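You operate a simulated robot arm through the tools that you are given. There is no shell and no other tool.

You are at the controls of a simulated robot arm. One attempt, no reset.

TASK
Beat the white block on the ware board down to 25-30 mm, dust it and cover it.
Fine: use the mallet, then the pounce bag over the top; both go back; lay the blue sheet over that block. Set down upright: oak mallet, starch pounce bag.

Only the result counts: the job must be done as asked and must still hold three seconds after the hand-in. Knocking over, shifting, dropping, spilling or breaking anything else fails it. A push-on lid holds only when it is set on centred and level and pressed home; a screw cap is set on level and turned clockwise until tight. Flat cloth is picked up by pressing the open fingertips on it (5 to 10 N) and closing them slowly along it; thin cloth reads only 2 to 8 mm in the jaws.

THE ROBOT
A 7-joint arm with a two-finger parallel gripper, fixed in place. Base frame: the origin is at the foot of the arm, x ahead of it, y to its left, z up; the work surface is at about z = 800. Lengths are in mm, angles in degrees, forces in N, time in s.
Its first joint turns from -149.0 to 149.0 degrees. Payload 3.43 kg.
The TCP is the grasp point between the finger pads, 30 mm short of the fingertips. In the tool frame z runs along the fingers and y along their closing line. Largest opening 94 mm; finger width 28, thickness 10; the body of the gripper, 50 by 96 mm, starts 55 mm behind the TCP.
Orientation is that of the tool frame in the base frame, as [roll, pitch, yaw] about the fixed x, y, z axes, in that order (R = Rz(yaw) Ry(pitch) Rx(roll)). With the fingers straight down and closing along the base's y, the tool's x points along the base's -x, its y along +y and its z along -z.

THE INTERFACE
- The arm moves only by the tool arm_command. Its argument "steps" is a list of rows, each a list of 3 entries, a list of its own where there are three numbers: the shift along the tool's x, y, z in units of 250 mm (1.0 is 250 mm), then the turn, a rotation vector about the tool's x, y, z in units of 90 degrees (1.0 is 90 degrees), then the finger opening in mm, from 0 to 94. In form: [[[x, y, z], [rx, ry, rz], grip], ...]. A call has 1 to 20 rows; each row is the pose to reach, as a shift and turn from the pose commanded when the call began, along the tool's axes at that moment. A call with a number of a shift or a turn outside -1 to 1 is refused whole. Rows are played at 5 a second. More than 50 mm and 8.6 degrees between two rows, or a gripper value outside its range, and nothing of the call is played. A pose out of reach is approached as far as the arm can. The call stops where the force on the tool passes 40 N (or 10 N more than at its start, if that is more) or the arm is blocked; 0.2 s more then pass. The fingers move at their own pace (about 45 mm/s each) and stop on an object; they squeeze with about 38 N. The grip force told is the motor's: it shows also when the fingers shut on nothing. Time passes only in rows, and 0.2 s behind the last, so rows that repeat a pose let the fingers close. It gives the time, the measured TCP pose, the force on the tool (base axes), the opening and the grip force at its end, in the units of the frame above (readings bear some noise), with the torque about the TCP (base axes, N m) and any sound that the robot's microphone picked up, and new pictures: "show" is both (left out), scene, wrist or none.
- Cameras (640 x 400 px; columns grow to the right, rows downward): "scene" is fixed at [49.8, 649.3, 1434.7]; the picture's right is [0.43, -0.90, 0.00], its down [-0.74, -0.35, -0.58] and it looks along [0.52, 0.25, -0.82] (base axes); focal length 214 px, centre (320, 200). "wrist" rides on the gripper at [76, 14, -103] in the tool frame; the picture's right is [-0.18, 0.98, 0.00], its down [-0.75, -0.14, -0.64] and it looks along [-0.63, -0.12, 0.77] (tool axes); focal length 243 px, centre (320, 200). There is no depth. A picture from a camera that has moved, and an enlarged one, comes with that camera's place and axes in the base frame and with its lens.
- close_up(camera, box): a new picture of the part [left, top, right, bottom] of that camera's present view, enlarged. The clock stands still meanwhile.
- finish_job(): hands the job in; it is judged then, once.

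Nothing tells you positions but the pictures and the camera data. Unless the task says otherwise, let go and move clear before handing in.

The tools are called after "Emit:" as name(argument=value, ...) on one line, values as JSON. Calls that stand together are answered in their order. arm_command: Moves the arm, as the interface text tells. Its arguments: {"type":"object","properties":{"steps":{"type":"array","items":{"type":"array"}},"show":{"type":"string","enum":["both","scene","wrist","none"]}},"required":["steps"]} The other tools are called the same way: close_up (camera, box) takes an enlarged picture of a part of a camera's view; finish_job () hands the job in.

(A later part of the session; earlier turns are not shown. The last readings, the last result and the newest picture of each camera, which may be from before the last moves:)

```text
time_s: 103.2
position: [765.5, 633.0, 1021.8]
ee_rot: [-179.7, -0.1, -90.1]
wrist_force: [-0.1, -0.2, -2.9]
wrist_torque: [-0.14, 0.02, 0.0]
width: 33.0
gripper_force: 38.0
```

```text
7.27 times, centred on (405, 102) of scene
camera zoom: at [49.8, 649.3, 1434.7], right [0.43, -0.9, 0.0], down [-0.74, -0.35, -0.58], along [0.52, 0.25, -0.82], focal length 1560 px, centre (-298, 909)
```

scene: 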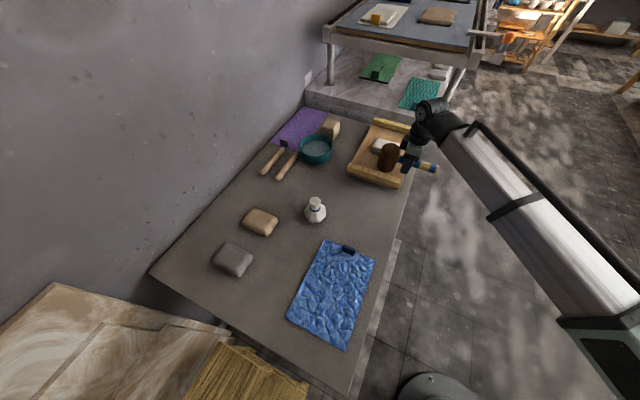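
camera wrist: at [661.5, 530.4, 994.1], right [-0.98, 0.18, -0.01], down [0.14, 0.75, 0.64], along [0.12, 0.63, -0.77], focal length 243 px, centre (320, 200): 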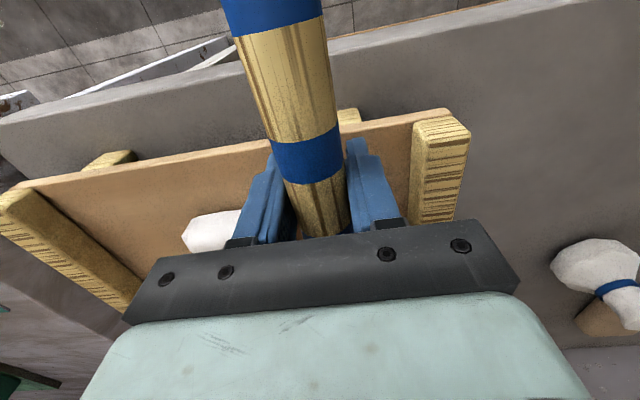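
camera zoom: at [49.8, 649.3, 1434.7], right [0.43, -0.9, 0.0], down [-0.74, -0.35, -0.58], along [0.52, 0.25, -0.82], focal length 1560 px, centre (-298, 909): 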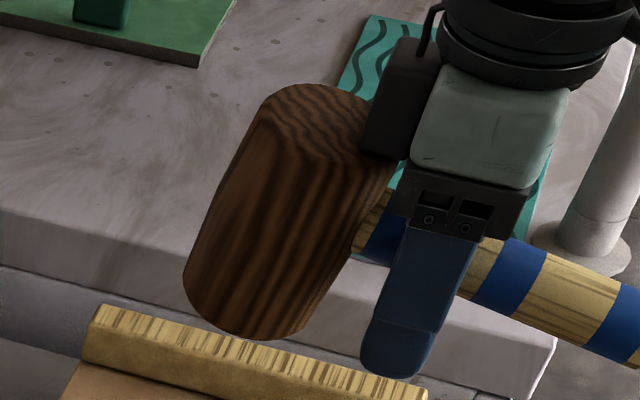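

The mallet is tilted about 7.5°, so its near edge will strike first. I'll try that, with the end of travel limited so the fingertips stay above the board.

Emit:
arm_command(steps=[[[0, 0, 0.17], [0, 0, 0], 15], [[0, 0, 0.37], [0, 0, 0], 15], [[0, 0, 0.555], [0, 0, 0], 15], [[0, 0, 0.555], [0, 0, 0], 15]], show="none")

Emit:
close_up(camera="scene", box=[365, 130, 410, 165])

```text
time_s: 104.0
position: [765.5, 632.2, 904.7]
ee_rot: [-179.5, 0.3, -90.1]
wrist_force: [-5.4, -5.0, 18.0]
wrist_torque: [0.68, 0.14, 0.19]
width: 33.1
gripper_force: 38.0
stopped in row 3: the force on the tool passed its limit at 59 N (the readings are from after the stop); the commanded pose is now the measured one
```

```text
11.43 times, centred on (388, 148) of scene
camera zoom: at [49.8, 649.3, 1434.7], right [0.43, -0.9, 0.0], down [-0.74, -0.35, -0.58], along [0.52, 0.25, -0.82], focal length 2451 px, centre (-451, 800)
```

zoom: 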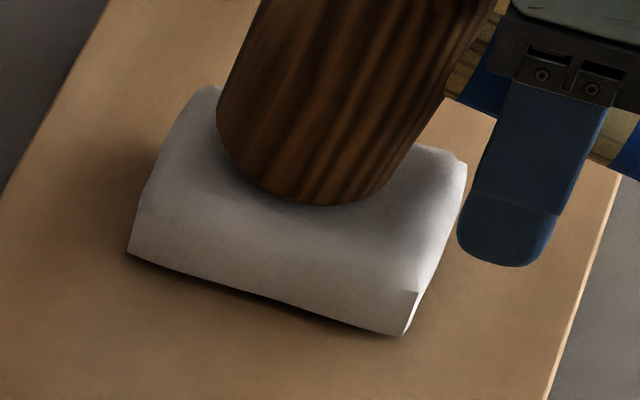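

Still no change, so the first two blows' difference must be energy: the block gets harder as it spreads. I need a faster head, meaning a grip farther out on the handle with a longer run-up and a swing. I'll lift, level the mallet and take it to the board to re-grip.

Emit:
arm_command(steps=[[[0, 0, -0.1], [-0.004, 0.004, 0], 15], [[0, 0, -0.27], [-0.004, 0.004, 0], 15], [[0, 0, -0.4], [-0.004, 0.06, 0], 15], [[0, 0, -0.4], [-0.004, 0.12, 0], 15], [[0, 0, -0.4], [-0.004, 0.12, 0], 15]], show="none")

Emit:
close_up(camera="scene", box=[370, 75, 440, 130])

Emit:
close_up(camera="scene", box=[365, 130, 410, 165])

```text
time_s: 105.2
position: [765.1, 634.4, 1003.3]
ee_rot: [-179.8, -10.6, -90.2]
wrist_force: [-0.1, 0.2, -3.0]
wrist_torque: [-0.18, 0.01, 0.02]
width: 32.8
gripper_force: 37.9
```

```text
7.27 times, centred on (405, 102) of scene
camera zoom: at [49.8, 649.3, 1434.7], right [0.43, -0.9, 0.0], down [-0.74, -0.35, -0.58], along [0.52, 0.25, -0.82], focal length 1560 px, centre (-298, 909)
```

zoom: 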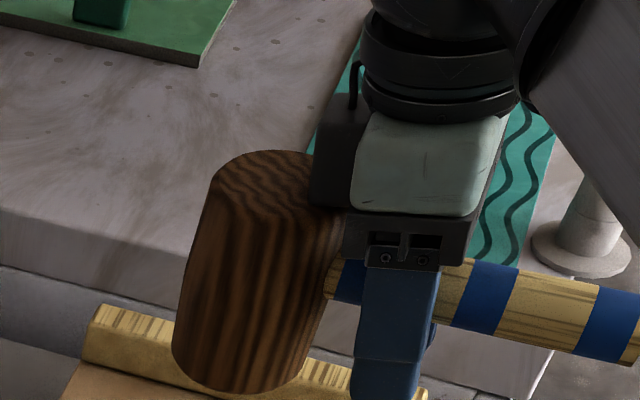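

```text
11.43 times, centred on (388, 148) of scene
camera zoom: at [49.8, 649.3, 1434.7], right [0.43, -0.9, 0.0], down [-0.74, -0.35, -0.58], along [0.52, 0.25, -0.82], focal length 2451 px, centre (-451, 800)
```

zoom: 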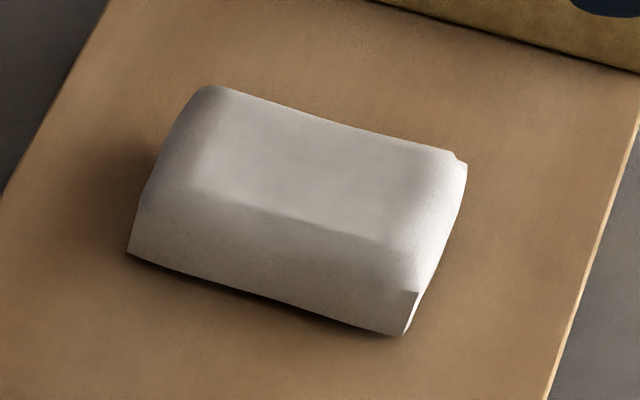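

The block hasn't changed, and the handle has slid up near the palm. I'll level the mallet and move to the front of the board, keeping the fingers beyond the board's edge while I set it down.

Emit:
arm_command(steps=[[[0.04, 0.08, 0.008], [0, -0.01, 0], 15], [[0.09, 0.18, 0.017], [0, -0.02, 0], 15], [[0.15, 0.28, 0.028], [0, -0.035, 0], 15], [[0.228, 0.36, 0.043], [0, -0.035, 0], 15], [[0.228, 0.36, 0.043], [0, -0.035, 0], 15], [[0.228, 0.36, 0.043], [0, -0.035, 0], 15]])

Emit:
close_up(camera="scene", box=[350, 75, 450, 165])

```text
time_s: 106.6
position: [677.7, 575.4, 1001.5]
ee_rot: [180.0, -7.3, -90.1]
wrist_force: [1.1, -0.4, -3.1]
wrist_torque: [-0.16, 0.0, 0.0]
width: 32.6
gripper_force: 37.8
camera wrist: at [662.3, 513.5, 1113.5], right [-0.98, 0.18, -0.03], down [0.14, 0.83, 0.54], along [0.12, 0.53, -0.84], focal length 243 px, centre (320, 200)
```

scene: 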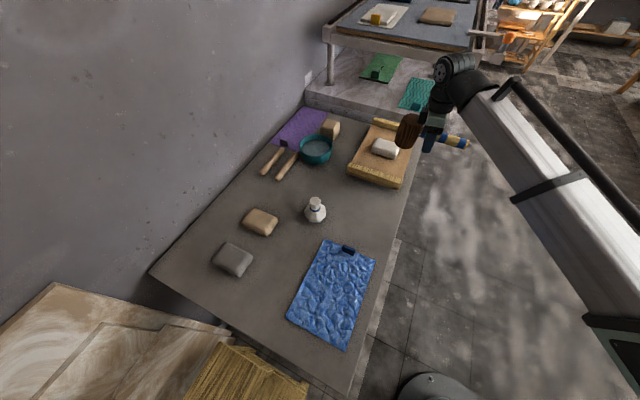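
wrist: 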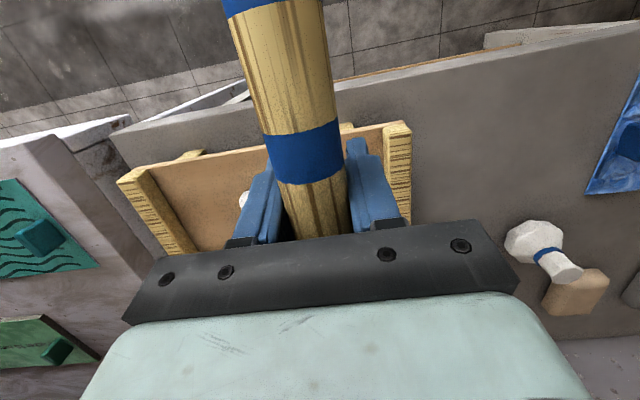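

```text
4.44 times, centred on (400, 120) of scene
camera zoom: at [49.8, 649.3, 1434.7], right [0.43, -0.9, 0.0], down [-0.74, -0.35, -0.58], along [0.52, 0.25, -0.82], focal length 953 px, centre (-36, 556)
```

zoom: 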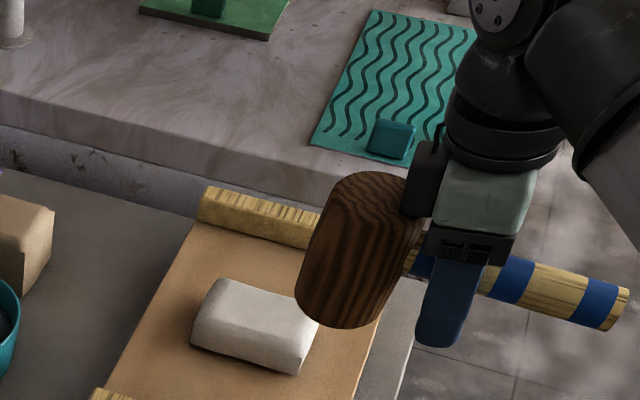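

Level enough. I'll lower towards the board with the fingers just outside its edge.

Emit:
arm_command(steps=[[[-0.02, 0, 0.16], [0, 0, 0], 15], [[-0.041, 0, 0.32], [0, 0, 0], 15], [[-0.056, 0, 0.44], [0, 0, 0], 15], [[-0.061, 0, 0.476], [0, 0, 0], 15], [[-0.061, 0, 0.476], [0, 0, 0], 15]], show="none")

Emit:
close_up(camera="scene", box=[350, 95, 450, 185])

```text
time_s: 107.8
position: [676.1, 577.4, 880.6]
ee_rot: [-179.8, -7.4, -90.2]
wrist_force: [0.5, -0.7, -4.2]
wrist_torque: [-0.19, -0.02, -0.02]
width: 33.0
gripper_force: 38.1
```

```text
4.44 times, centred on (400, 140) of scene
camera zoom: at [49.8, 649.3, 1434.7], right [0.43, -0.9, 0.0], down [-0.74, -0.35, -0.58], along [0.52, 0.25, -0.82], focal length 953 px, centre (-36, 467)
```

zoom: 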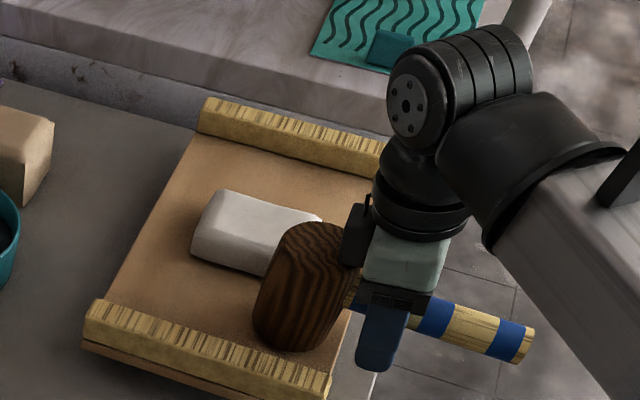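

The face is a few millimetres above the board. Stepping down.

Emit:
arm_command(steps=[[[-0.0015, 0, 0.012], [0, 0, 0], 15], [[-0.0015, 0, 0.012], [0, 0, 0], 15]], show="none")

Emit:
arm_command(steps=[[[-0.001, 0, 0.008], [0, 0, 0], 15], [[-0.001, 0, 0.008], [0, 0, 0], 15]], show="none")

Emit:
arm_command(steps=[[[-0.001, 0, 0.008], [0, 0, 0], 15], [[-0.001, 0, 0.008], [0, 0, 0], 15]], show="none")

Emit:
arm_command(steps=[[[-0.001, 0, 0.008], [0, 0, 0], 15], [[-0.001, 0, 0.008], [0, 0, 0], 15]], show="none")

```text
time_s: 108.4
position: [676.2, 578.5, 878.9]
ee_rot: [-179.9, -7.3, -90.3]
wrist_force: [1.2, 0.3, 3.2]
wrist_torque: [0.12, -0.02, -0.03]
width: 32.7
gripper_force: 38.5
```

```text
time_s: 109.0
position: [676.9, 577.3, 878.5]
ee_rot: [-179.9, -7.1, -90.2]
wrist_force: [2.5, 6.2, 28.9]
wrist_torque: [1.35, 0.03, -0.12]
width: 32.7
gripper_force: 37.9
```

```text
time_s: 109.4
position: [676.0, 576.8, 879.2]
ee_rot: [-179.8, -7.2, -90.3]
wrist_force: [-2.9, -2.6, 10.4]
wrist_torque: [0.33, 0.14, 0.09]
width: 32.9
gripper_force: 38.1
stopped in row 1: the force on the tool passed its limit at 44 N (the readings are from after the stop); the commanded pose is now the measured one
```

```text
time_s: 110.2
position: [675.5, 576.5, 877.4]
ee_rot: [-179.7, -7.1, -90.1]
wrist_force: [-3.7, -4.1, 13.2]
wrist_torque: [0.3, 0.15, 0.12]
width: 32.9
gripper_force: 38.2
stopped in row 2: the force on the tool passed its limit at 41 N (the readings are from after the stop); the commanded pose is now the measured one
```

It's on the board. Opening gently and checking.

Emit:
arm_command(steps=[[[0, 0, 0], [0, 0, 0], 36], [[0, 0, 0], [0, 0, 0], 42], [[0, 0, 0], [0, 0, 0], 46], [[0, 0, 0], [0, 0, 0], 46]], show="none")

Emit:
close_up(camera="scene", box=[350, 95, 450, 185])

```text
time_s: 111.2
position: [676.8, 576.7, 877.4]
ee_rot: [-179.6, -7.0, -90.2]
wrist_force: [-0.7, 3.3, 23.8]
wrist_torque: [1.0, 0.08, 0.06]
width: 46.0
gripper_force: 0.0
```

```text
4.44 times, centred on (400, 140) of scene
camera zoom: at [49.8, 649.3, 1434.7], right [0.43, -0.9, 0.0], down [-0.74, -0.35, -0.58], along [0.52, 0.25, -0.82], focal length 953 px, centre (-36, 467)
```

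zoom: 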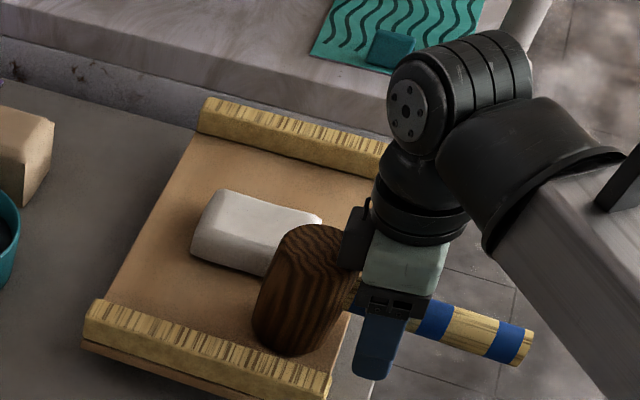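

With the fingers open the hand still feels 24 N: the gripper housing is touching the top of the mallet head. I'll raise straight up and look.

Emit:
arm_command(steps=[[[0.003, 0, -0.02], [0, 0, 0], 46], [[0.012, 0, -0.1], [0, 0, 0], 46], [[0.033, 0, -0.26], [0, -0.02, 0], 46], [[0.05, 0, -0.4], [0, -0.078, 0], 46], [[0.05, 0, -0.4], [0, -0.078, 0], 46]])

Emit:
close_up(camera="scene", box=[350, 75, 450, 185])

Emit:
close_up(camera="wrist", box=[200, 0, 440, 200])

```text
time_s: 112.4
position: [677.1, 576.9, 977.4]
ee_rot: [-179.7, 0.1, -90.2]
wrist_force: [0.2, 0.1, -0.9]
wrist_torque: [-0.03, 0.01, 0.01]
width: 45.8
gripper_force: 0.0
camera wrist: at [661.5, 501.9, 1081.6], right [-0.98, 0.19, -0.01], down [0.14, 0.75, 0.64], along [0.12, 0.63, -0.77], focal length 243 px, centre (320, 200)
```

scene: 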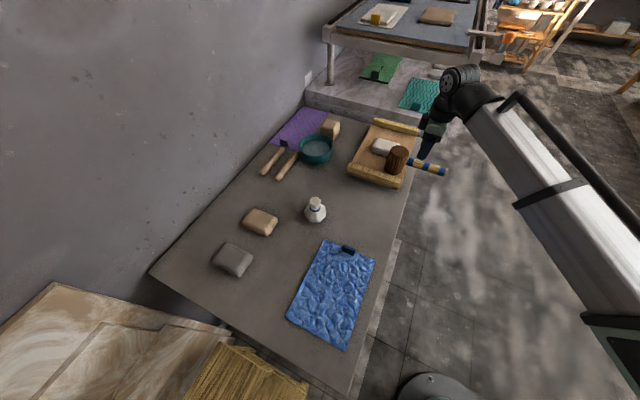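
wrist: 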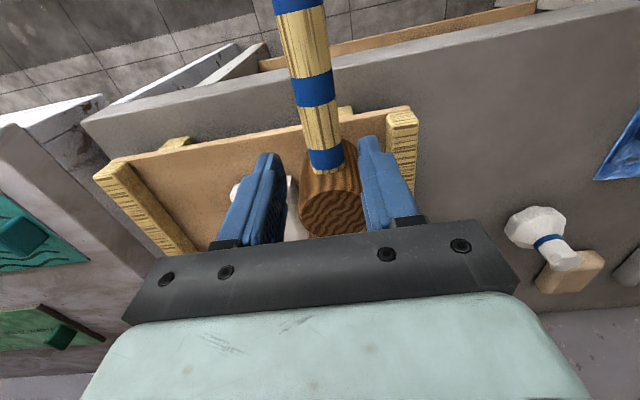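

```text
3.64 times, centred on (400, 130) of scene
camera zoom: at [49.8, 649.3, 1434.7], right [0.43, -0.9, 0.0], down [-0.74, -0.35, -0.58], along [0.52, 0.25, -0.82], focal length 780 px, centre (29, 454)
```

zoom: 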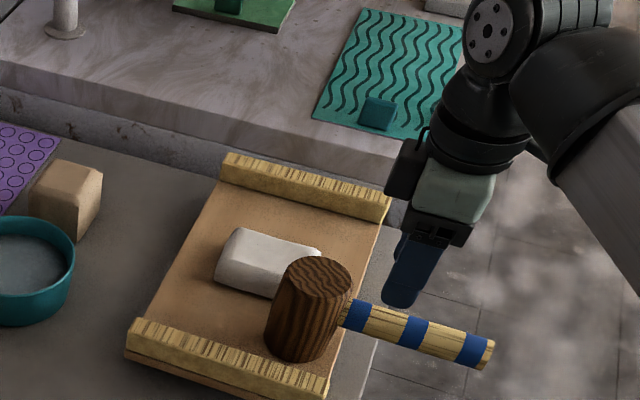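

```text
2.00 times, centred on (320, 100) of wrist
camera zoom: at [661.5, 501.9, 1081.6], right [-0.98, 0.19, -0.01], down [0.14, 0.75, 0.64], along [0.12, 0.63, -0.77], focal length 485 px, centre (320, 400)
```

zoom: 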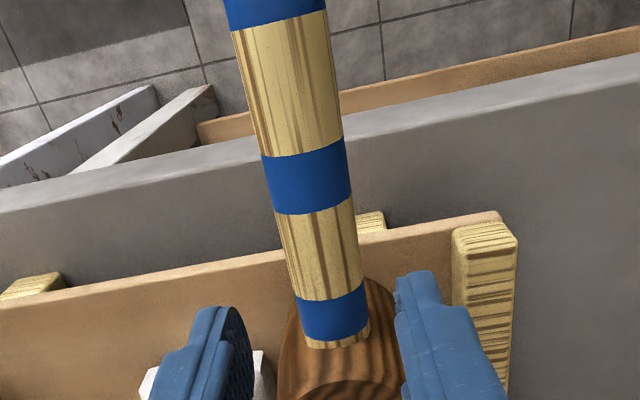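

The mallet stands flat at (675, 647) on the board. I'll grip the handle farther out this time, about 112 mm from the head axis, for a faster head.

Emit:
arm_command(steps=[[[0.09, 0.006, 0.08], [-0.003, 0, 0], 50], [[0.168, 0.006, 0.2], [-0.003, 0, -0.002], 50], [[0.168, 0.006, 0.3], [-0.003, 0, -0.002], 50], [[0.168, 0.006, 0.342], [-0.003, 0, -0.002], 50], [[0.168, 0.006, 0.342], [-0.003, 0, -0.002], 30], [[0.168, 0.006, 0.342], [-0.003, 0, -0.002], 15], [[0.168, 0.006, 0.342], [-0.003, 0, -0.002], 15], [[0.168, 0.006, 0.342], [-0.003, 0, -0.002], 15]], show="wrist")

Emit:
close_up(camera="scene", box=[350, 95, 450, 185])

```text
time_s: 114.2
position: [673.7, 533.9, 892.1]
ee_rot: [180.0, -0.1, -90.0]
wrist_force: [-0.1, 0.7, -0.1]
wrist_torque: [-0.22, 0.01, -0.05]
width: 32.8
gripper_force: 38.1
camera wrist: at [659.5, 458.7, 995.5], right [-0.98, 0.18, 0.0], down [0.14, 0.75, 0.64], along [0.12, 0.63, -0.77], focal length 243 px, centre (320, 200)
```

wrist: 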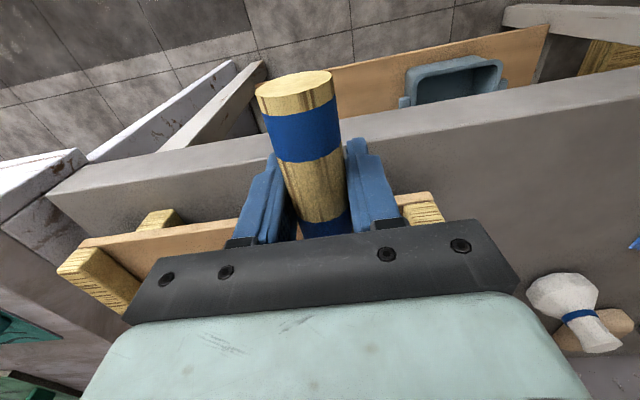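

```text
4.44 times, centred on (400, 140) of scene
camera zoom: at [49.8, 649.3, 1434.7], right [0.43, -0.9, 0.0], down [-0.74, -0.35, -0.58], along [0.52, 0.25, -0.82], focal length 953 px, centre (-36, 467)
```

zoom: 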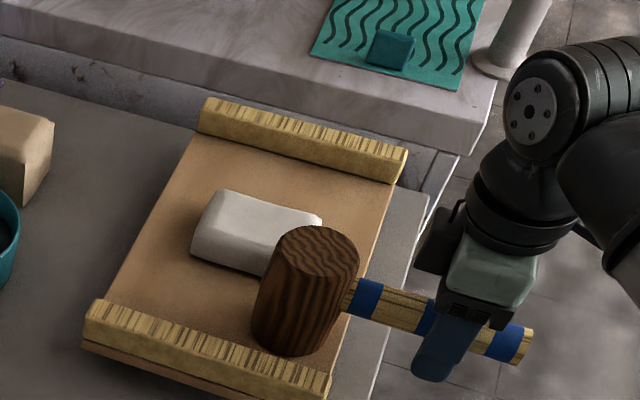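

Gripped 113 mm from the head axis. I'll lift and move so the head is centred over the block, about 150 mm above contact.

Emit:
arm_command(steps=[[[0, 0, -0.04], [0, 0, 0], 15], [[0, 0, -0.16], [0, 0, 0], 15], [[0, 0, -0.33], [0, 0, 0], 15], [[0, 0, -0.5], [0, 0, 0], 15], [[-0.04, -0.08, -0.62], [0, 0, 0], 15], [[-0.1, -0.17, -0.7], [0, 0, 0], 15], [[-0.16, -0.27, -0.724], [0, 0, 0], 15], [[-0.21, -0.34, -0.724], [0, 0, 0], 15], [[-0.232, -0.371, -0.724], [0, 0, 0], 15], [[-0.232, -0.371, -0.724], [0, 0, 0], 15], [[-0.232, -0.371, -0.724], [0, 0, 0], 15]], show="none")

Emit:
close_up(camera="scene", box=[350, 55, 460, 175])

```text
time_s: 116.6
position: [768.7, 593.1, 1072.5]
ee_rot: [180.0, 0.0, -90.0]
wrist_force: [0.5, -0.6, -3.5]
wrist_torque: [-0.27, 0.01, 0.01]
width: 32.7
gripper_force: 37.7
```

```text
3.33 times, centred on (405, 115) of scene
camera zoom: at [49.8, 649.3, 1434.7], right [0.43, -0.9, 0.0], down [-0.74, -0.35, -0.58], along [0.52, 0.25, -0.82], focal length 715 px, centre (37, 483)
```

zoom: 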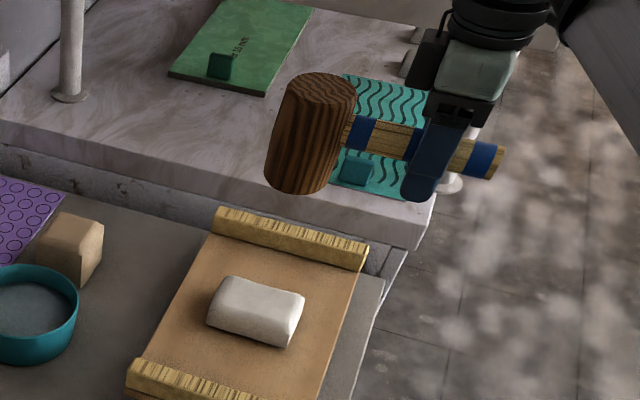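

Level and centred. A full-speed strike with no swing, to see its effect.

Emit:
arm_command(steps=[[[0, 0, 0.2], [0, 0, 0], 15], [[0, 0, 0.4], [0, 0, 0], 15], [[0, 0, 0.6], [0, 0, 0], 15], [[0, 0, 0.78], [0, 0, 0], 15]], show="none")

Emit:
close_up(camera="scene", box=[365, 130, 410, 165])

Emit:
close_up(camera="scene", box=[350, 95, 450, 185])

```text
time_s: 117.6
position: [768.5, 593.4, 876.0]
ee_rot: [-179.9, -0.1, -90.0]
wrist_force: [1.0, -5.1, 12.9]
wrist_torque: [1.17, 0.03, -0.04]
width: 33.1
gripper_force: 37.8
```

```text
11.43 times, centred on (388, 148) of scene
camera zoom: at [49.8, 649.3, 1434.7], right [0.43, -0.9, 0.0], down [-0.74, -0.35, -0.58], along [0.52, 0.25, -0.82], focal length 2451 px, centre (-451, 800)
```

zoom: 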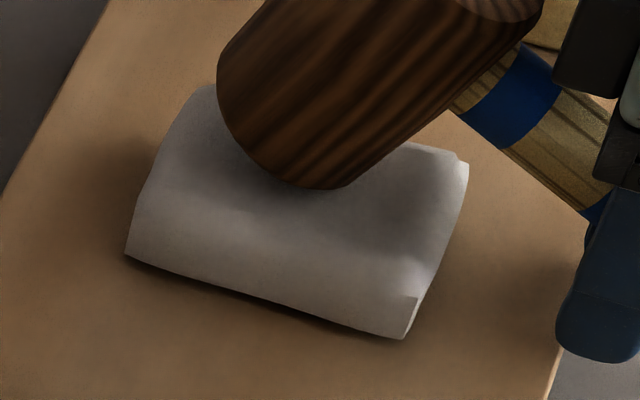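

```text
4.44 times, centred on (400, 140) of scene
camera zoom: at [49.8, 649.3, 1434.7], right [0.43, -0.9, 0.0], down [-0.74, -0.35, -0.58], along [0.52, 0.25, -0.82], focal length 953 px, centre (-36, 467)
```

zoom: 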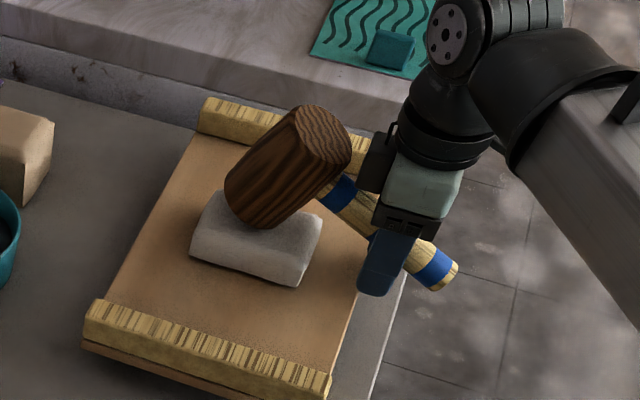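

That worked: the block's outline grew visibly, to about (125,256)-(405,339). Head speed with the grip far out is what counts. I'll lift and tilt the hand to level the mallet again.

Emit:
arm_command(steps=[[[0, 0, -0.1], [0, 0, 0], 15], [[0, 0, -0.27], [0, 0, 0], 15], [[0, 0, -0.42], [0, 0.06, 0], 15], [[0, 0, -0.5], [0, 0.14, 0], 15], [[0, 0, -0.5], [0, 0.2, 0], 15], [[0, 0, -0.5], [0, 0.2, 0], 15]], show="none")

Emit:
close_up(camera="scene", box=[365, 130, 410, 165])

Emit:
close_up(camera="scene", box=[370, 65, 450, 135])

```text
time_s: 119.0
position: [767.7, 592.8, 1002.0]
ee_rot: [-180.0, -18.2, -90.0]
wrist_force: [-0.6, -0.6, -3.1]
wrist_torque: [-0.31, 0.01, 0.0]
width: 33.1
gripper_force: 38.2
```

```text
11.43 times, centred on (388, 148) of scene
camera zoom: at [49.8, 649.3, 1434.7], right [0.43, -0.9, 0.0], down [-0.74, -0.35, -0.58], along [0.52, 0.25, -0.82], focal length 2451 px, centre (-451, 800)
```

zoom: 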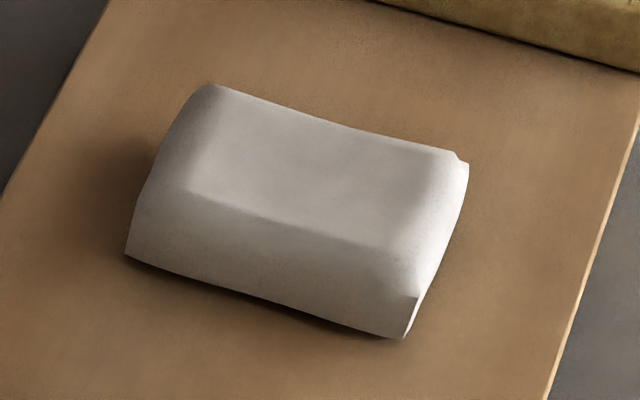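

```text
5.71 times, centred on (410, 100) of scene
camera zoom: at [49.8, 649.3, 1434.7], right [0.43, -0.9, 0.0], down [-0.74, -0.35, -0.58], along [0.52, 0.25, -0.82], focal length 1226 px, centre (-194, 771)
```

zoom: 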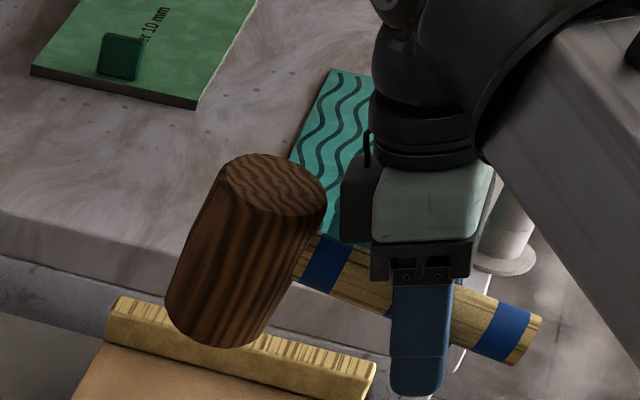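

The block is now about 30.8 mm by its outline. For stronger blows I'll re-grip and add a wrist swing, so first I'll take the mallet back to the front of the board.

Emit:
arm_command(steps=[[[0.05, 0.08, 0.016], [0, 0, 0], 15], [[0.1, 0.18, 0.033], [0, 0.01, 0], 15], [[0.16, 0.28, 0.053], [0, 0.02, 0], 15], [[0.209, 0.372, 0.069], [0, 0.03, 0], 15], [[0.209, 0.372, 0.069], [0, 0.03, 0], 15]], show="none")

Emit:
close_up(camera="scene", box=[360, 85, 450, 165])

```text
time_s: 120.2
position: [678.0, 537.2, 997.7]
ee_rot: [-179.5, -20.4, -90.0]
wrist_force: [0.3, 0.1, -3.1]
wrist_torque: [-0.34, -0.01, -0.01]
width: 33.0
gripper_force: 37.4
out of reach, approached as far as the arm can: row 4, 5
```

```text
5.00 times, centred on (405, 125) of scene
camera zoom: at [49.8, 649.3, 1434.7], right [0.43, -0.9, 0.0], down [-0.74, -0.35, -0.58], along [0.52, 0.25, -0.82], focal length 1072 px, centre (-105, 575)
```

zoom: 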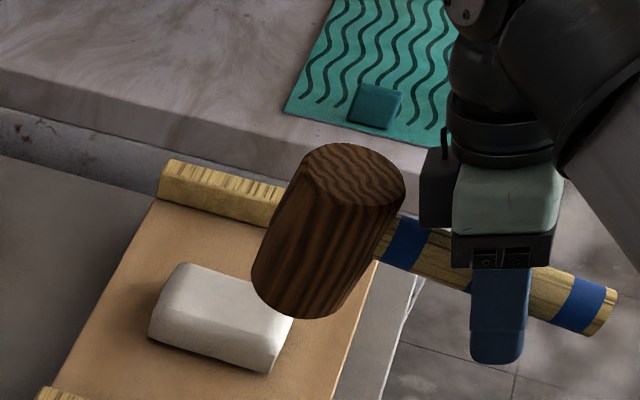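

The tilt is at its limit of about 20°, leaving the mallet about 5.6° off level, which will settle flat when released. Lowering now.

Emit:
arm_command(steps=[[[-0.05, 0, 0.135], [0, -0.01, 0], 15], [[-0.1, 0, 0.27], [0, -0.01, 0], 15], [[-0.14, 0, 0.377], [0, -0.01, 0], 15], [[-0.153, 0, 0.412], [0, -0.01, 0], 15], [[-0.153, 0, 0.412], [0, -0.01, 0], 15]], show="none")

Emit:
close_up(camera="scene", box=[350, 95, 450, 185])

```text
time_s: 121.4
position: [675.7, 537.4, 886.5]
ee_rot: [180.0, -19.9, -90.1]
wrist_force: [-0.1, 0.3, -3.5]
wrist_torque: [-0.29, -0.04, 0.01]
width: 33.0
gripper_force: 38.1
```

```text
4.44 times, centred on (400, 140) of scene
camera zoom: at [49.8, 649.3, 1434.7], right [0.43, -0.9, 0.0], down [-0.74, -0.35, -0.58], along [0.52, 0.25, -0.82], focal length 953 px, centre (-36, 467)
```

zoom: 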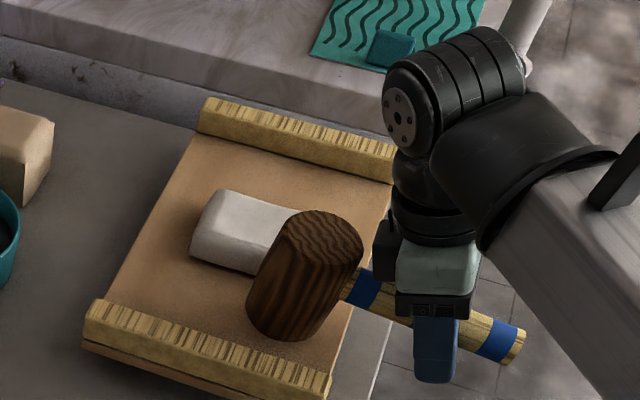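

About 15 mm to go. Lowering in steps.

Emit:
arm_command(steps=[[[-0.0084, 0, 0.0225], [0, 0, 0], 15], [[-0.0139, 0, 0.0375], [0, 0, 0], 15], [[-0.0139, 0, 0.0375], [0, 0, 0], 15]], show="none")

Emit:
arm_command(steps=[[[-0.0042, 0, 0.0112], [0, 0, 0], 15], [[-0.0042, 0, 0.0112], [0, 0, 0], 15]], show="none")

```text
time_s: 122.2
position: [678.1, 536.7, 878.2]
ee_rot: [180.0, -19.8, -90.0]
wrist_force: [0.5, 0.4, 0.4]
wrist_torque: [0.07, -0.03, -0.05]
width: 32.6
gripper_force: 38.5
```

```text
time_s: 122.8
position: [676.6, 536.6, 876.6]
ee_rot: [-179.9, -19.9, -90.0]
wrist_force: [1.3, -5.1, 15.5]
wrist_torque: [1.17, -0.08, -0.05]
width: 32.7
gripper_force: 38.4
```

On the board. Opening gently and looking.

Emit:
arm_command(steps=[[[0.001, 0, -0.004], [0, 0, 0], 34], [[0.001, 0, -0.004], [0, 0, 0], 36], [[0.001, 0, -0.004], [0, 0, 0], 40], [[0.001, 0, -0.004], [0, 0, 0], 44]], show="none")

Emit:
close_up(camera="scene", box=[350, 95, 450, 185])

```text
time_s: 123.8
position: [676.0, 536.3, 877.3]
ee_rot: [-179.9, -19.9, -90.0]
wrist_force: [-0.6, -0.1, -0.4]
wrist_torque: [-0.01, -0.02, 0.0]
width: 43.9
gripper_force: 0.1
```

```text
4.44 times, centred on (400, 140) of scene
camera zoom: at [49.8, 649.3, 1434.7], right [0.43, -0.9, 0.0], down [-0.74, -0.35, -0.58], along [0.52, 0.25, -0.82], focal length 953 px, centre (-36, 467)
```

zoom: 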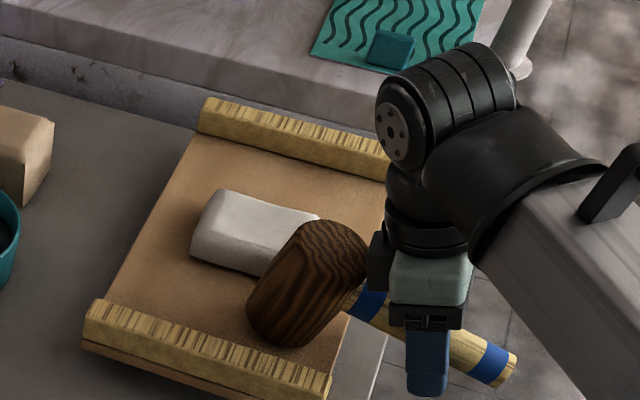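

The mallet seems to be tipping towards the handle as it's released. I'll close again immediately to hold it.

Emit:
arm_command(steps=[[[0, 0, 0], [0, 0, 0], 15], [[0, 0, 0], [0, 0, 0], 15]])

Emit:
close_up(camera="scene", box=[350, 95, 450, 185])

```text
time_s: 124.4
position: [676.1, 538.8, 875.7]
ee_rot: [180.0, -19.9, -90.0]
wrist_force: [0.2, 0.5, -0.1]
wrist_torque: [0.06, -0.02, -0.06]
width: 33.2
gripper_force: 37.6
camera wrist: at [662.4, 501.3, 999.1], right [-0.98, 0.17, -0.06], down [0.14, 0.93, 0.35], along [0.12, 0.33, -0.94], focal length 243 px, centre (320, 200)
```

scene: 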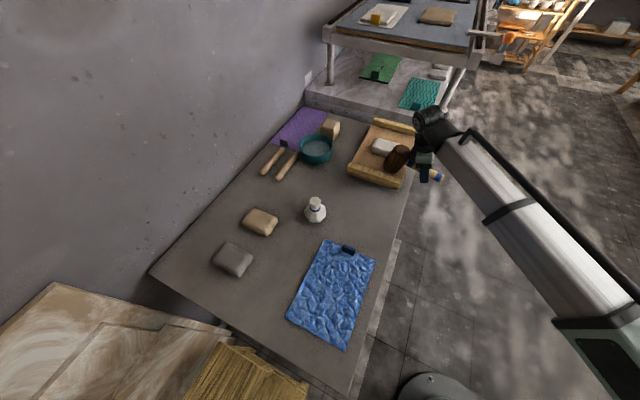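
wrist: 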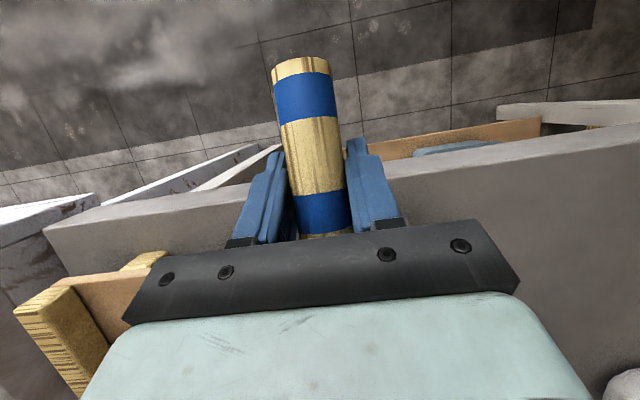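

```text
4.44 times, centred on (400, 140) of scene
camera zoom: at [49.8, 649.3, 1434.7], right [0.43, -0.9, 0.0], down [-0.74, -0.35, -0.58], along [0.52, 0.25, -0.82], focal length 953 px, centre (-36, 467)
```

zoom: 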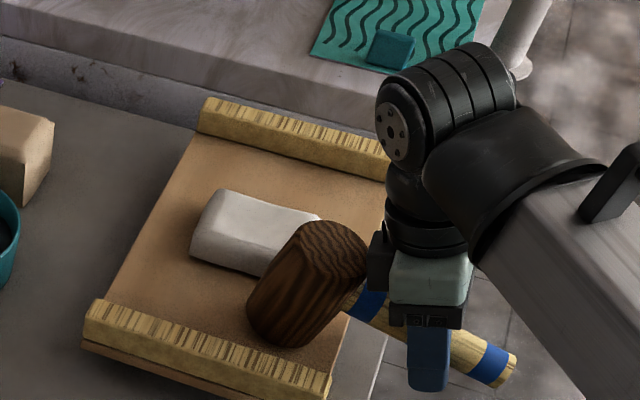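

It's held. I'll zoom in to see how the mallet actually sits.

Emit:
close_up(camera="scene", box=[375, 130, 435, 182])

Emit:
close_up(camera="wrist", box=[200, 30, 440, 260])

```text
7.69 times, centred on (405, 156) of scene
camera zoom: at [49.8, 649.3, 1434.7], right [0.43, -0.9, 0.0], down [-0.74, -0.35, -0.58], along [0.52, 0.25, -0.82], focal length 1650 px, centre (-334, 538)
```

zoom: 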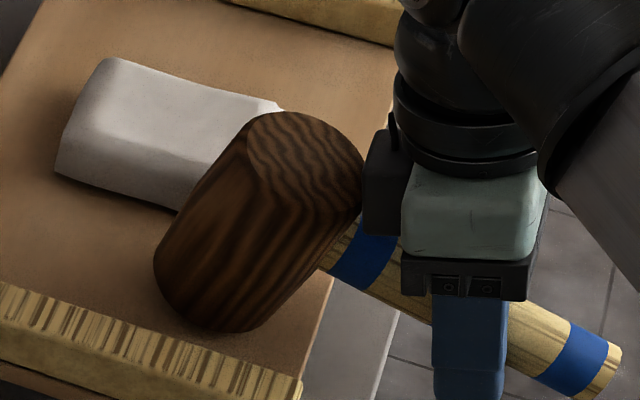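

```text
1.74 times, centred on (320, 145) of wrist
camera zoom: at [662.4, 501.3, 999.1], right [-0.98, 0.17, -0.06], down [0.14, 0.93, 0.35], along [0.12, 0.33, -0.94], focal length 422 px, centre (320, 296)
```

zoom: 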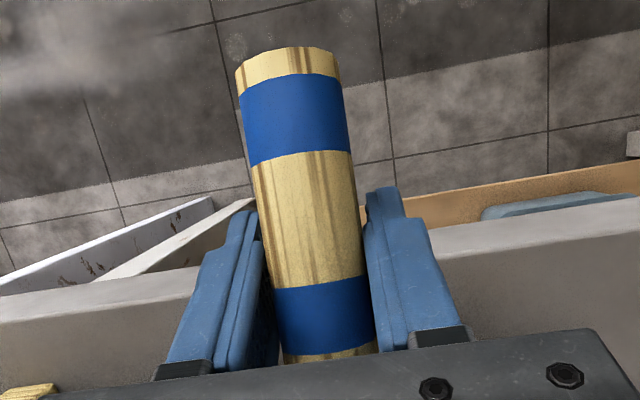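

The mallet leans about 12°, with its head against the black box on the hand. With the fingers open I can nudge the head upright by moving the hand towards +y, and it will settle flat on the board.

Emit:
arm_command(steps=[[[0, 0, 0], [0, 0, 0], 46], [[0, 0, 0], [0, 0, 0], 46], [[-0.0188, 0, -0.0068], [0, 0, 0], 46], [[-0.0376, 0, -0.0136], [0, 0, 0], 46], [[-0.0564, 0, -0.0204], [0, 0, 0], 46], [[-0.0564, 0, -0.0204], [0, 0, 0], 46]], show="none")

Emit:
close_up(camera="scene", box=[375, 130, 435, 182])

```text
time_s: 125.8
position: [676.0, 552.6, 874.7]
ee_rot: [180.0, -20.0, -90.0]
wrist_force: [0.5, -0.1, -0.2]
wrist_torque: [0.01, 0.01, -0.03]
width: 46.0
gripper_force: 0.1
```

```text
7.69 times, centred on (405, 156) of scene
camera zoom: at [49.8, 649.3, 1434.7], right [0.43, -0.9, 0.0], down [-0.74, -0.35, -0.58], along [0.52, 0.25, -0.82], focal length 1650 px, centre (-334, 538)
```

zoom: 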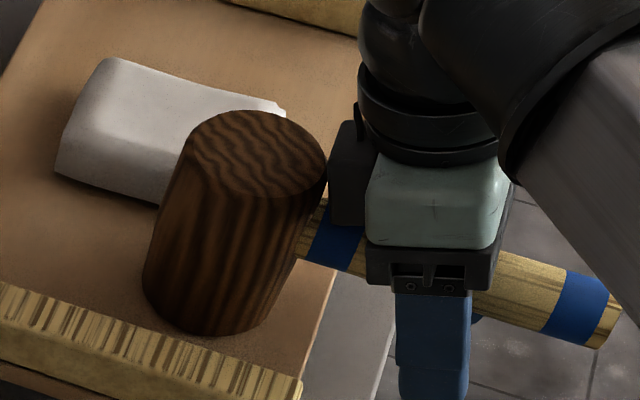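

The mallet is upright and flat again. Raising the hand clear and bringing it vertical.

Emit:
arm_command(steps=[[[0.014, 0, -0.038], [0, 0, 0], 48], [[0.055, 0, -0.15], [0, 0, 0], 50], [[0.109, 0, -0.3], [0, 0, 0], 50], [[0.123, 0, -0.338], [0, -0.08, 0], 50], [[0.123, 0, -0.338], [0, -0.16, 0], 50], [[0.123, 0, -0.338], [0, -0.222, 0], 50], [[0.123, 0, -0.338], [0, -0.222, 0], 50]], show="wrist")

Emit:
close_up(camera="scene", box=[350, 95, 450, 185])

```text
time_s: 127.4
position: [677.7, 553.3, 965.8]
ee_rot: [-180.0, 0.3, -89.9]
wrist_force: [0.0, -0.2, 0.1]
wrist_torque: [-0.02, 0.02, 0.0]
width: 50.0
gripper_force: 0.0
camera wrist: at [662.8, 476.2, 1068.6], right [-0.98, 0.18, 0.0], down [0.14, 0.75, 0.64], along [0.12, 0.63, -0.76], focal length 243 px, centre (320, 200)
```

wrist: 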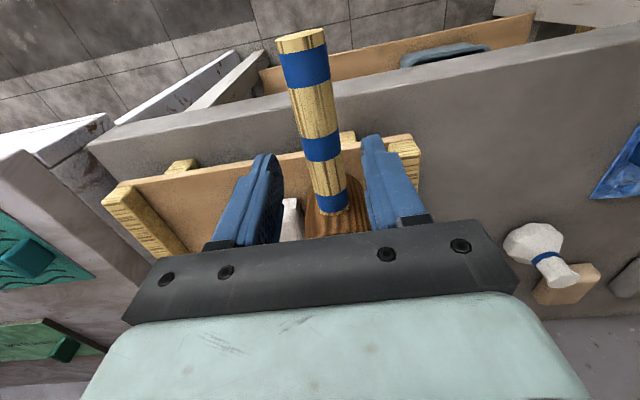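

```text
4.44 times, centred on (400, 140) of scene
camera zoom: at [49.8, 649.3, 1434.7], right [0.43, -0.9, 0.0], down [-0.74, -0.35, -0.58], along [0.52, 0.25, -0.82], focal length 953 px, centre (-36, 467)
```

zoom: 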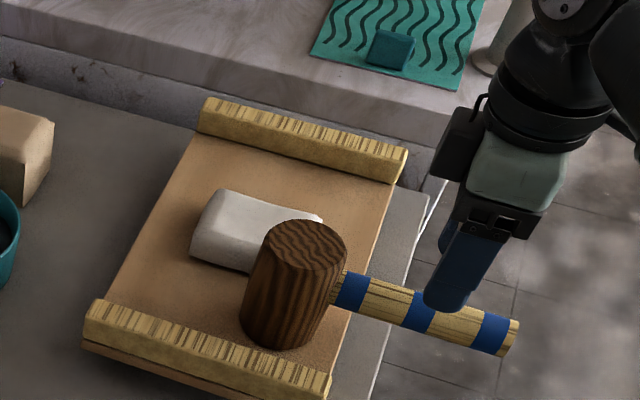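

Upright at (677, 657), handle straight. I'll grip it 113 mm out again with the hand slightly higher on the handle, then set up a swing.

Emit:
arm_command(steps=[[[0.02, 0, 0.1], [0, 0, 0], 50], [[0.037, 0, 0.2], [0, 0.003, 0], 50], [[0.037, 0, 0.266], [0, 0.003, 0], 50], [[0.037, 0, 0.266], [0, 0.003, 0], 50], [[0.037, 0, 0.266], [0, 0.003, 0], 30], [[0.037, 0, 0.266], [0, 0.003, 0], 15], [[0.037, 0, 0.266], [0, 0.003, 0], 15], [[0.037, 0, 0.266], [0, 0.003, 0], 15]], show="none")

Emit:
close_up(camera="scene", box=[350, 95, 450, 185])

```text
time_s: 129.2
position: [677.1, 542.9, 899.6]
ee_rot: [179.9, -0.2, -90.1]
wrist_force: [0.5, -0.1, -0.9]
wrist_torque: [-0.17, 0.03, -0.02]
width: 33.2
gripper_force: 37.5
```

```text
4.44 times, centred on (400, 140) of scene
camera zoom: at [49.8, 649.3, 1434.7], right [0.43, -0.9, 0.0], down [-0.74, -0.35, -0.58], along [0.52, 0.25, -0.82], focal length 953 px, centre (-36, 467)
```

zoom: 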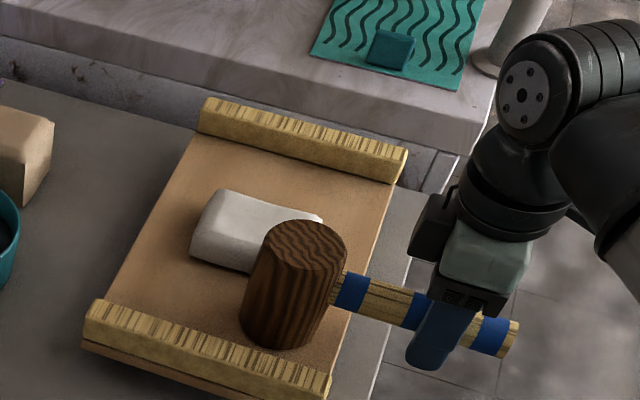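

Gripped. I'll lift, move over, and cock the mallet back about 26°.

Emit:
arm_command(steps=[[[0, 0, -0.04], [0, 0, 0], 15], [[0, 0, -0.16], [0, 0, 0], 15], [[0, 0, -0.33], [0, 0, 0], 15], [[0, 0, -0.5], [0, 0, 0], 15], [[-0.04, -0.08, -0.62], [0, 0, 0], 15], [[-0.09, -0.17, -0.7], [0, -0.06, 0], 15], [[-0.14, -0.27, -0.722], [0, -0.14, 0], 15], [[-0.18, -0.34, -0.722], [0, -0.22, 0], 15], [[-0.192, -0.358, -0.722], [0, -0.2865, 0], 15], [[-0.192, -0.358, -0.722], [0, -0.2865, 0], 15], [[-0.192, -0.358, -0.722], [0, -0.2865, 0], 15]], show="none")

Emit:
close_up(camera="scene", box=[340, 30, 460, 180])

```text
time_s: 131.6
position: [767.5, 589.9, 1080.1]
ee_rot: [180.0, 25.7, -90.0]
wrist_force: [0.9, -0.2, -3.2]
wrist_torque: [-0.33, 0.04, 0.02]
width: 33.0
gripper_force: 38.0
```

```text
2.67 times, centred on (400, 105) of scene
camera zoom: at [49.8, 649.3, 1434.7], right [0.43, -0.9, 0.0], down [-0.74, -0.35, -0.58], along [0.52, 0.25, -0.82], focal length 572 px, centre (107, 453)
```

zoom: 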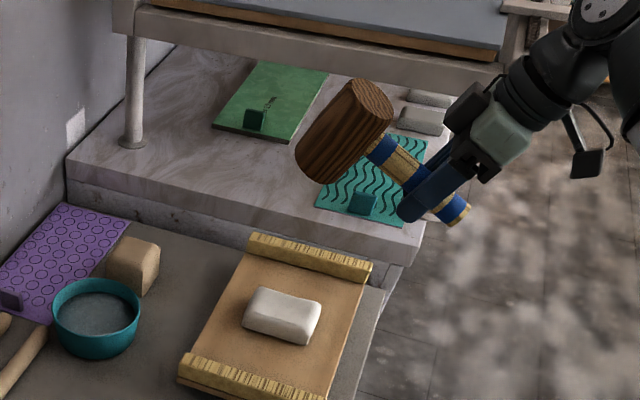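

The mallet is cocked back. Now the swing strike, with an immediate pull-back.

Emit:
arm_command(steps=[[[0.0861, 0, 0.1782], [0, 0.0953, 0], 15], [[0.1722, 0, 0.3564], [0, 0.1906, 0], 15], [[0.2583, 0, 0.5346], [0, 0.2859, 0], 15], [[0.3444, 0, 0.7128], [0, 0.3, 0], 15], [[0.2583, 0, 0.5346], [0, 0.29, 0], 15], [[0.1722, 0, 0.3564], [0, 0.29, 0], 15], [[0.1722, 0, 0.3564], [0, 0.29, 0], 15]], show="none")

Emit:
close_up(camera="scene", box=[365, 130, 410, 165])

Emit:
close_up(camera="scene", box=[350, 55, 460, 175])

```text
time_s: 133.2
position: [764.7, 590.4, 979.3]
ee_rot: [180.0, -0.5, -90.1]
wrist_force: [0.6, 0.2, -3.3]
wrist_torque: [-0.3, 0.0, -0.02]
width: 32.9
gripper_force: 37.9
```

```text
11.43 times, centred on (388, 148) of scene
camera zoom: at [49.8, 649.3, 1434.7], right [0.43, -0.9, 0.0], down [-0.74, -0.35, -0.58], along [0.52, 0.25, -0.82], focal length 2451 px, centre (-451, 800)
```

zoom: 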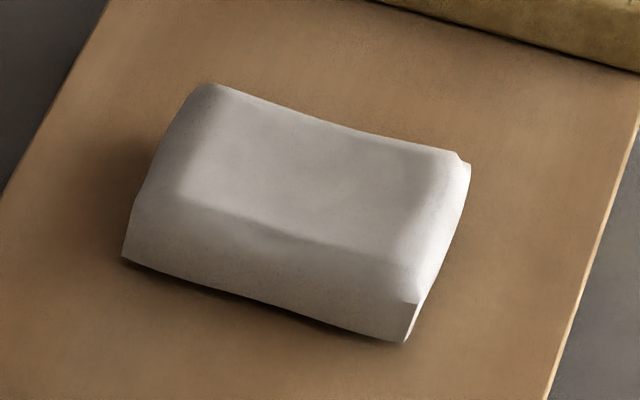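

```text
3.33 times, centred on (405, 115) of scene
camera zoom: at [49.8, 649.3, 1434.7], right [0.43, -0.9, 0.0], down [-0.74, -0.35, -0.58], along [0.52, 0.25, -0.82], focal length 715 px, centre (37, 483)
```

zoom: 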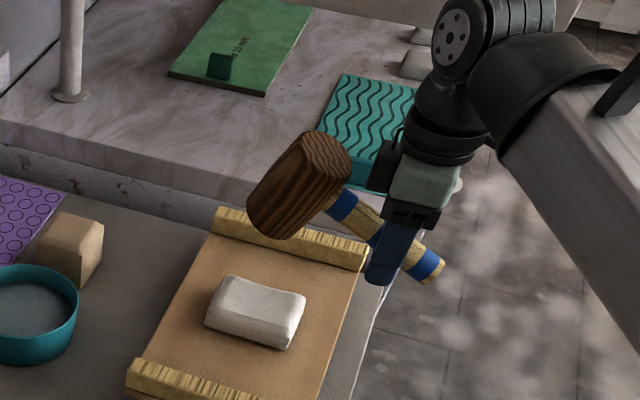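

Strong effect: the outline suggests about 29.8 mm now. I want about 27.5, so I'll re-grip and swing again, first taking the mallet to the front of the board and levelling it.

Emit:
arm_command(steps=[[[0.05, 0.08, 0], [0, 0.05, 0], 15], [[0.1, 0.18, 0], [0, 0.12, 0], 15], [[0.15, 0.28, 0], [0, 0.18, 0], 15], [[0.188, 0.352, 0], [0, 0.215, 0], 15], [[0.188, 0.352, 0.1], [0, 0.215, 0], 15], [[0.188, 0.352, 0.2], [0, 0.215, 0], 15], [[0.188, 0.352, 0.3], [0, 0.215, 0], 15], [[0.188, 0.352, 0.34], [0, 0.215, 0], 15], [[0.188, 0.352, 0.34], [0, 0.215, 0], 15]], show="none")

Emit:
close_up(camera="scene", box=[350, 95, 450, 185])

```text
time_s: 135.2
position: [678.5, 545.0, 894.6]
ee_rot: [180.0, -19.7, -90.0]
wrist_force: [0.3, 0.7, -3.7]
wrist_torque: [-0.34, 0.02, 0.03]
width: 32.9
gripper_force: 37.8
```

```text
4.44 times, centred on (400, 140) of scene
camera zoom: at [49.8, 649.3, 1434.7], right [0.43, -0.9, 0.0], down [-0.74, -0.35, -0.58], along [0.52, 0.25, -0.82], focal length 953 px, centre (-36, 467)
```

zoom: 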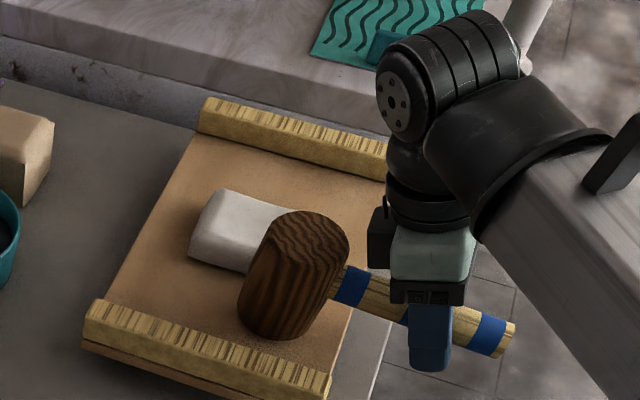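

Nearly level, about 10 mm up. Lowering gently, stopping as soon as the board takes its weight.

Emit:
arm_command(steps=[[[-0.0054, 0, 0.015], [0, 0, 0], 15], [[-0.0094, 0, 0.0264], [0, 0, 0], 15], [[-0.0094, 0, 0.0264], [0, 0, 0], 15]], show="none")

Emit:
arm_command(steps=[[[-0.0014, 0, 0.0038], [0, 0, 0], 15], [[-0.0014, 0, 0.0038], [0, 0, 0], 15]], show="none")

```text
time_s: 136.0
position: [679.0, 544.4, 889.3]
ee_rot: [-180.0, -19.7, -90.0]
wrist_force: [1.8, -0.7, 11.2]
wrist_torque: [1.09, 0.11, -0.18]
width: 32.9
gripper_force: 37.7
```

```text
time_s: 136.6
position: [679.0, 543.5, 887.4]
ee_rot: [-179.9, -19.7, -90.0]
wrist_force: [2.5, -0.2, 12.7]
wrist_torque: [1.1, -0.03, -0.24]
width: 32.7
gripper_force: 37.9
```

It's on the board. I'll relieve the pressure, open slowly and look.

Emit:
arm_command(steps=[[[0.0027, 0, -0.0075], [0, 0, 0], 15], [[0.0027, 0, -0.0075], [0, 0, 0], 34], [[0.0027, 0, -0.0075], [0, 0, 0], 36], [[0.0027, 0, -0.0075], [0, 0, 0], 40], [[0.0027, 0, -0.0075], [0, 0, 0], 44]], show="none")

Emit:
close_up(camera="scene", box=[350, 95, 450, 185])

```text
time_s: 137.8
position: [677.7, 542.6, 889.3]
ee_rot: [179.9, -19.8, -90.0]
wrist_force: [0.0, -0.1, -0.9]
wrist_torque: [-0.01, 0.0, -0.02]
width: 44.1
gripper_force: 0.0
```

```text
4.44 times, centred on (400, 140) of scene
camera zoom: at [49.8, 649.3, 1434.7], right [0.43, -0.9, 0.0], down [-0.74, -0.35, -0.58], along [0.52, 0.25, -0.82], focal length 953 px, centre (-36, 467)
```

zoom: 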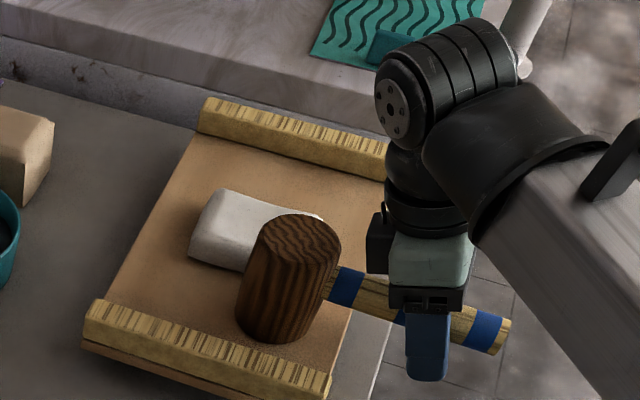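

It stands flat. I'll bring the hand vertical in place, adjust and re-grip.

Emit:
arm_command(steps=[[[-0.002, 0, -0.02], [0, -0.05, 0], 46], [[-0.005, 0, -0.0456], [0, -0.13, 0], 46], [[-0.005, 0, -0.0456], [0, -0.2, 0], 46], [[-0.005, 0, -0.0456], [0, -0.22, 0], 46], [[-0.005, 0, -0.0456], [0, -0.22, 0], 46], [[-0.005, 0, -0.0456], [0, -0.22, 0], 30], [[-0.005, 0, -0.0456], [0, -0.22, 0], 15], [[-0.005, 0, -0.0456], [0, -0.22, 0], 15], [[-0.005, 0, -0.0456], [0, -0.22, 0], 15]], show="none")

Emit:
close_up(camera="scene", box=[350, 95, 450, 185])

```text
time_s: 139.8
position: [677.9, 548.3, 899.5]
ee_rot: [-179.9, 0.0, -89.9]
wrist_force: [2.7, -0.2, 2.8]
wrist_torque: [0.25, -0.03, -0.21]
width: 32.6
gripper_force: 37.8
```

```text
4.44 times, centred on (400, 140) of scene
camera zoom: at [49.8, 649.3, 1434.7], right [0.43, -0.9, 0.0], down [-0.74, -0.35, -0.58], along [0.52, 0.25, -0.82], focal length 953 px, centre (-36, 467)
```

zoom: 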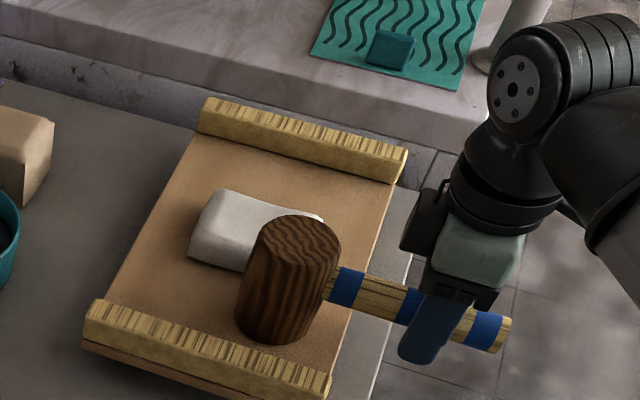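

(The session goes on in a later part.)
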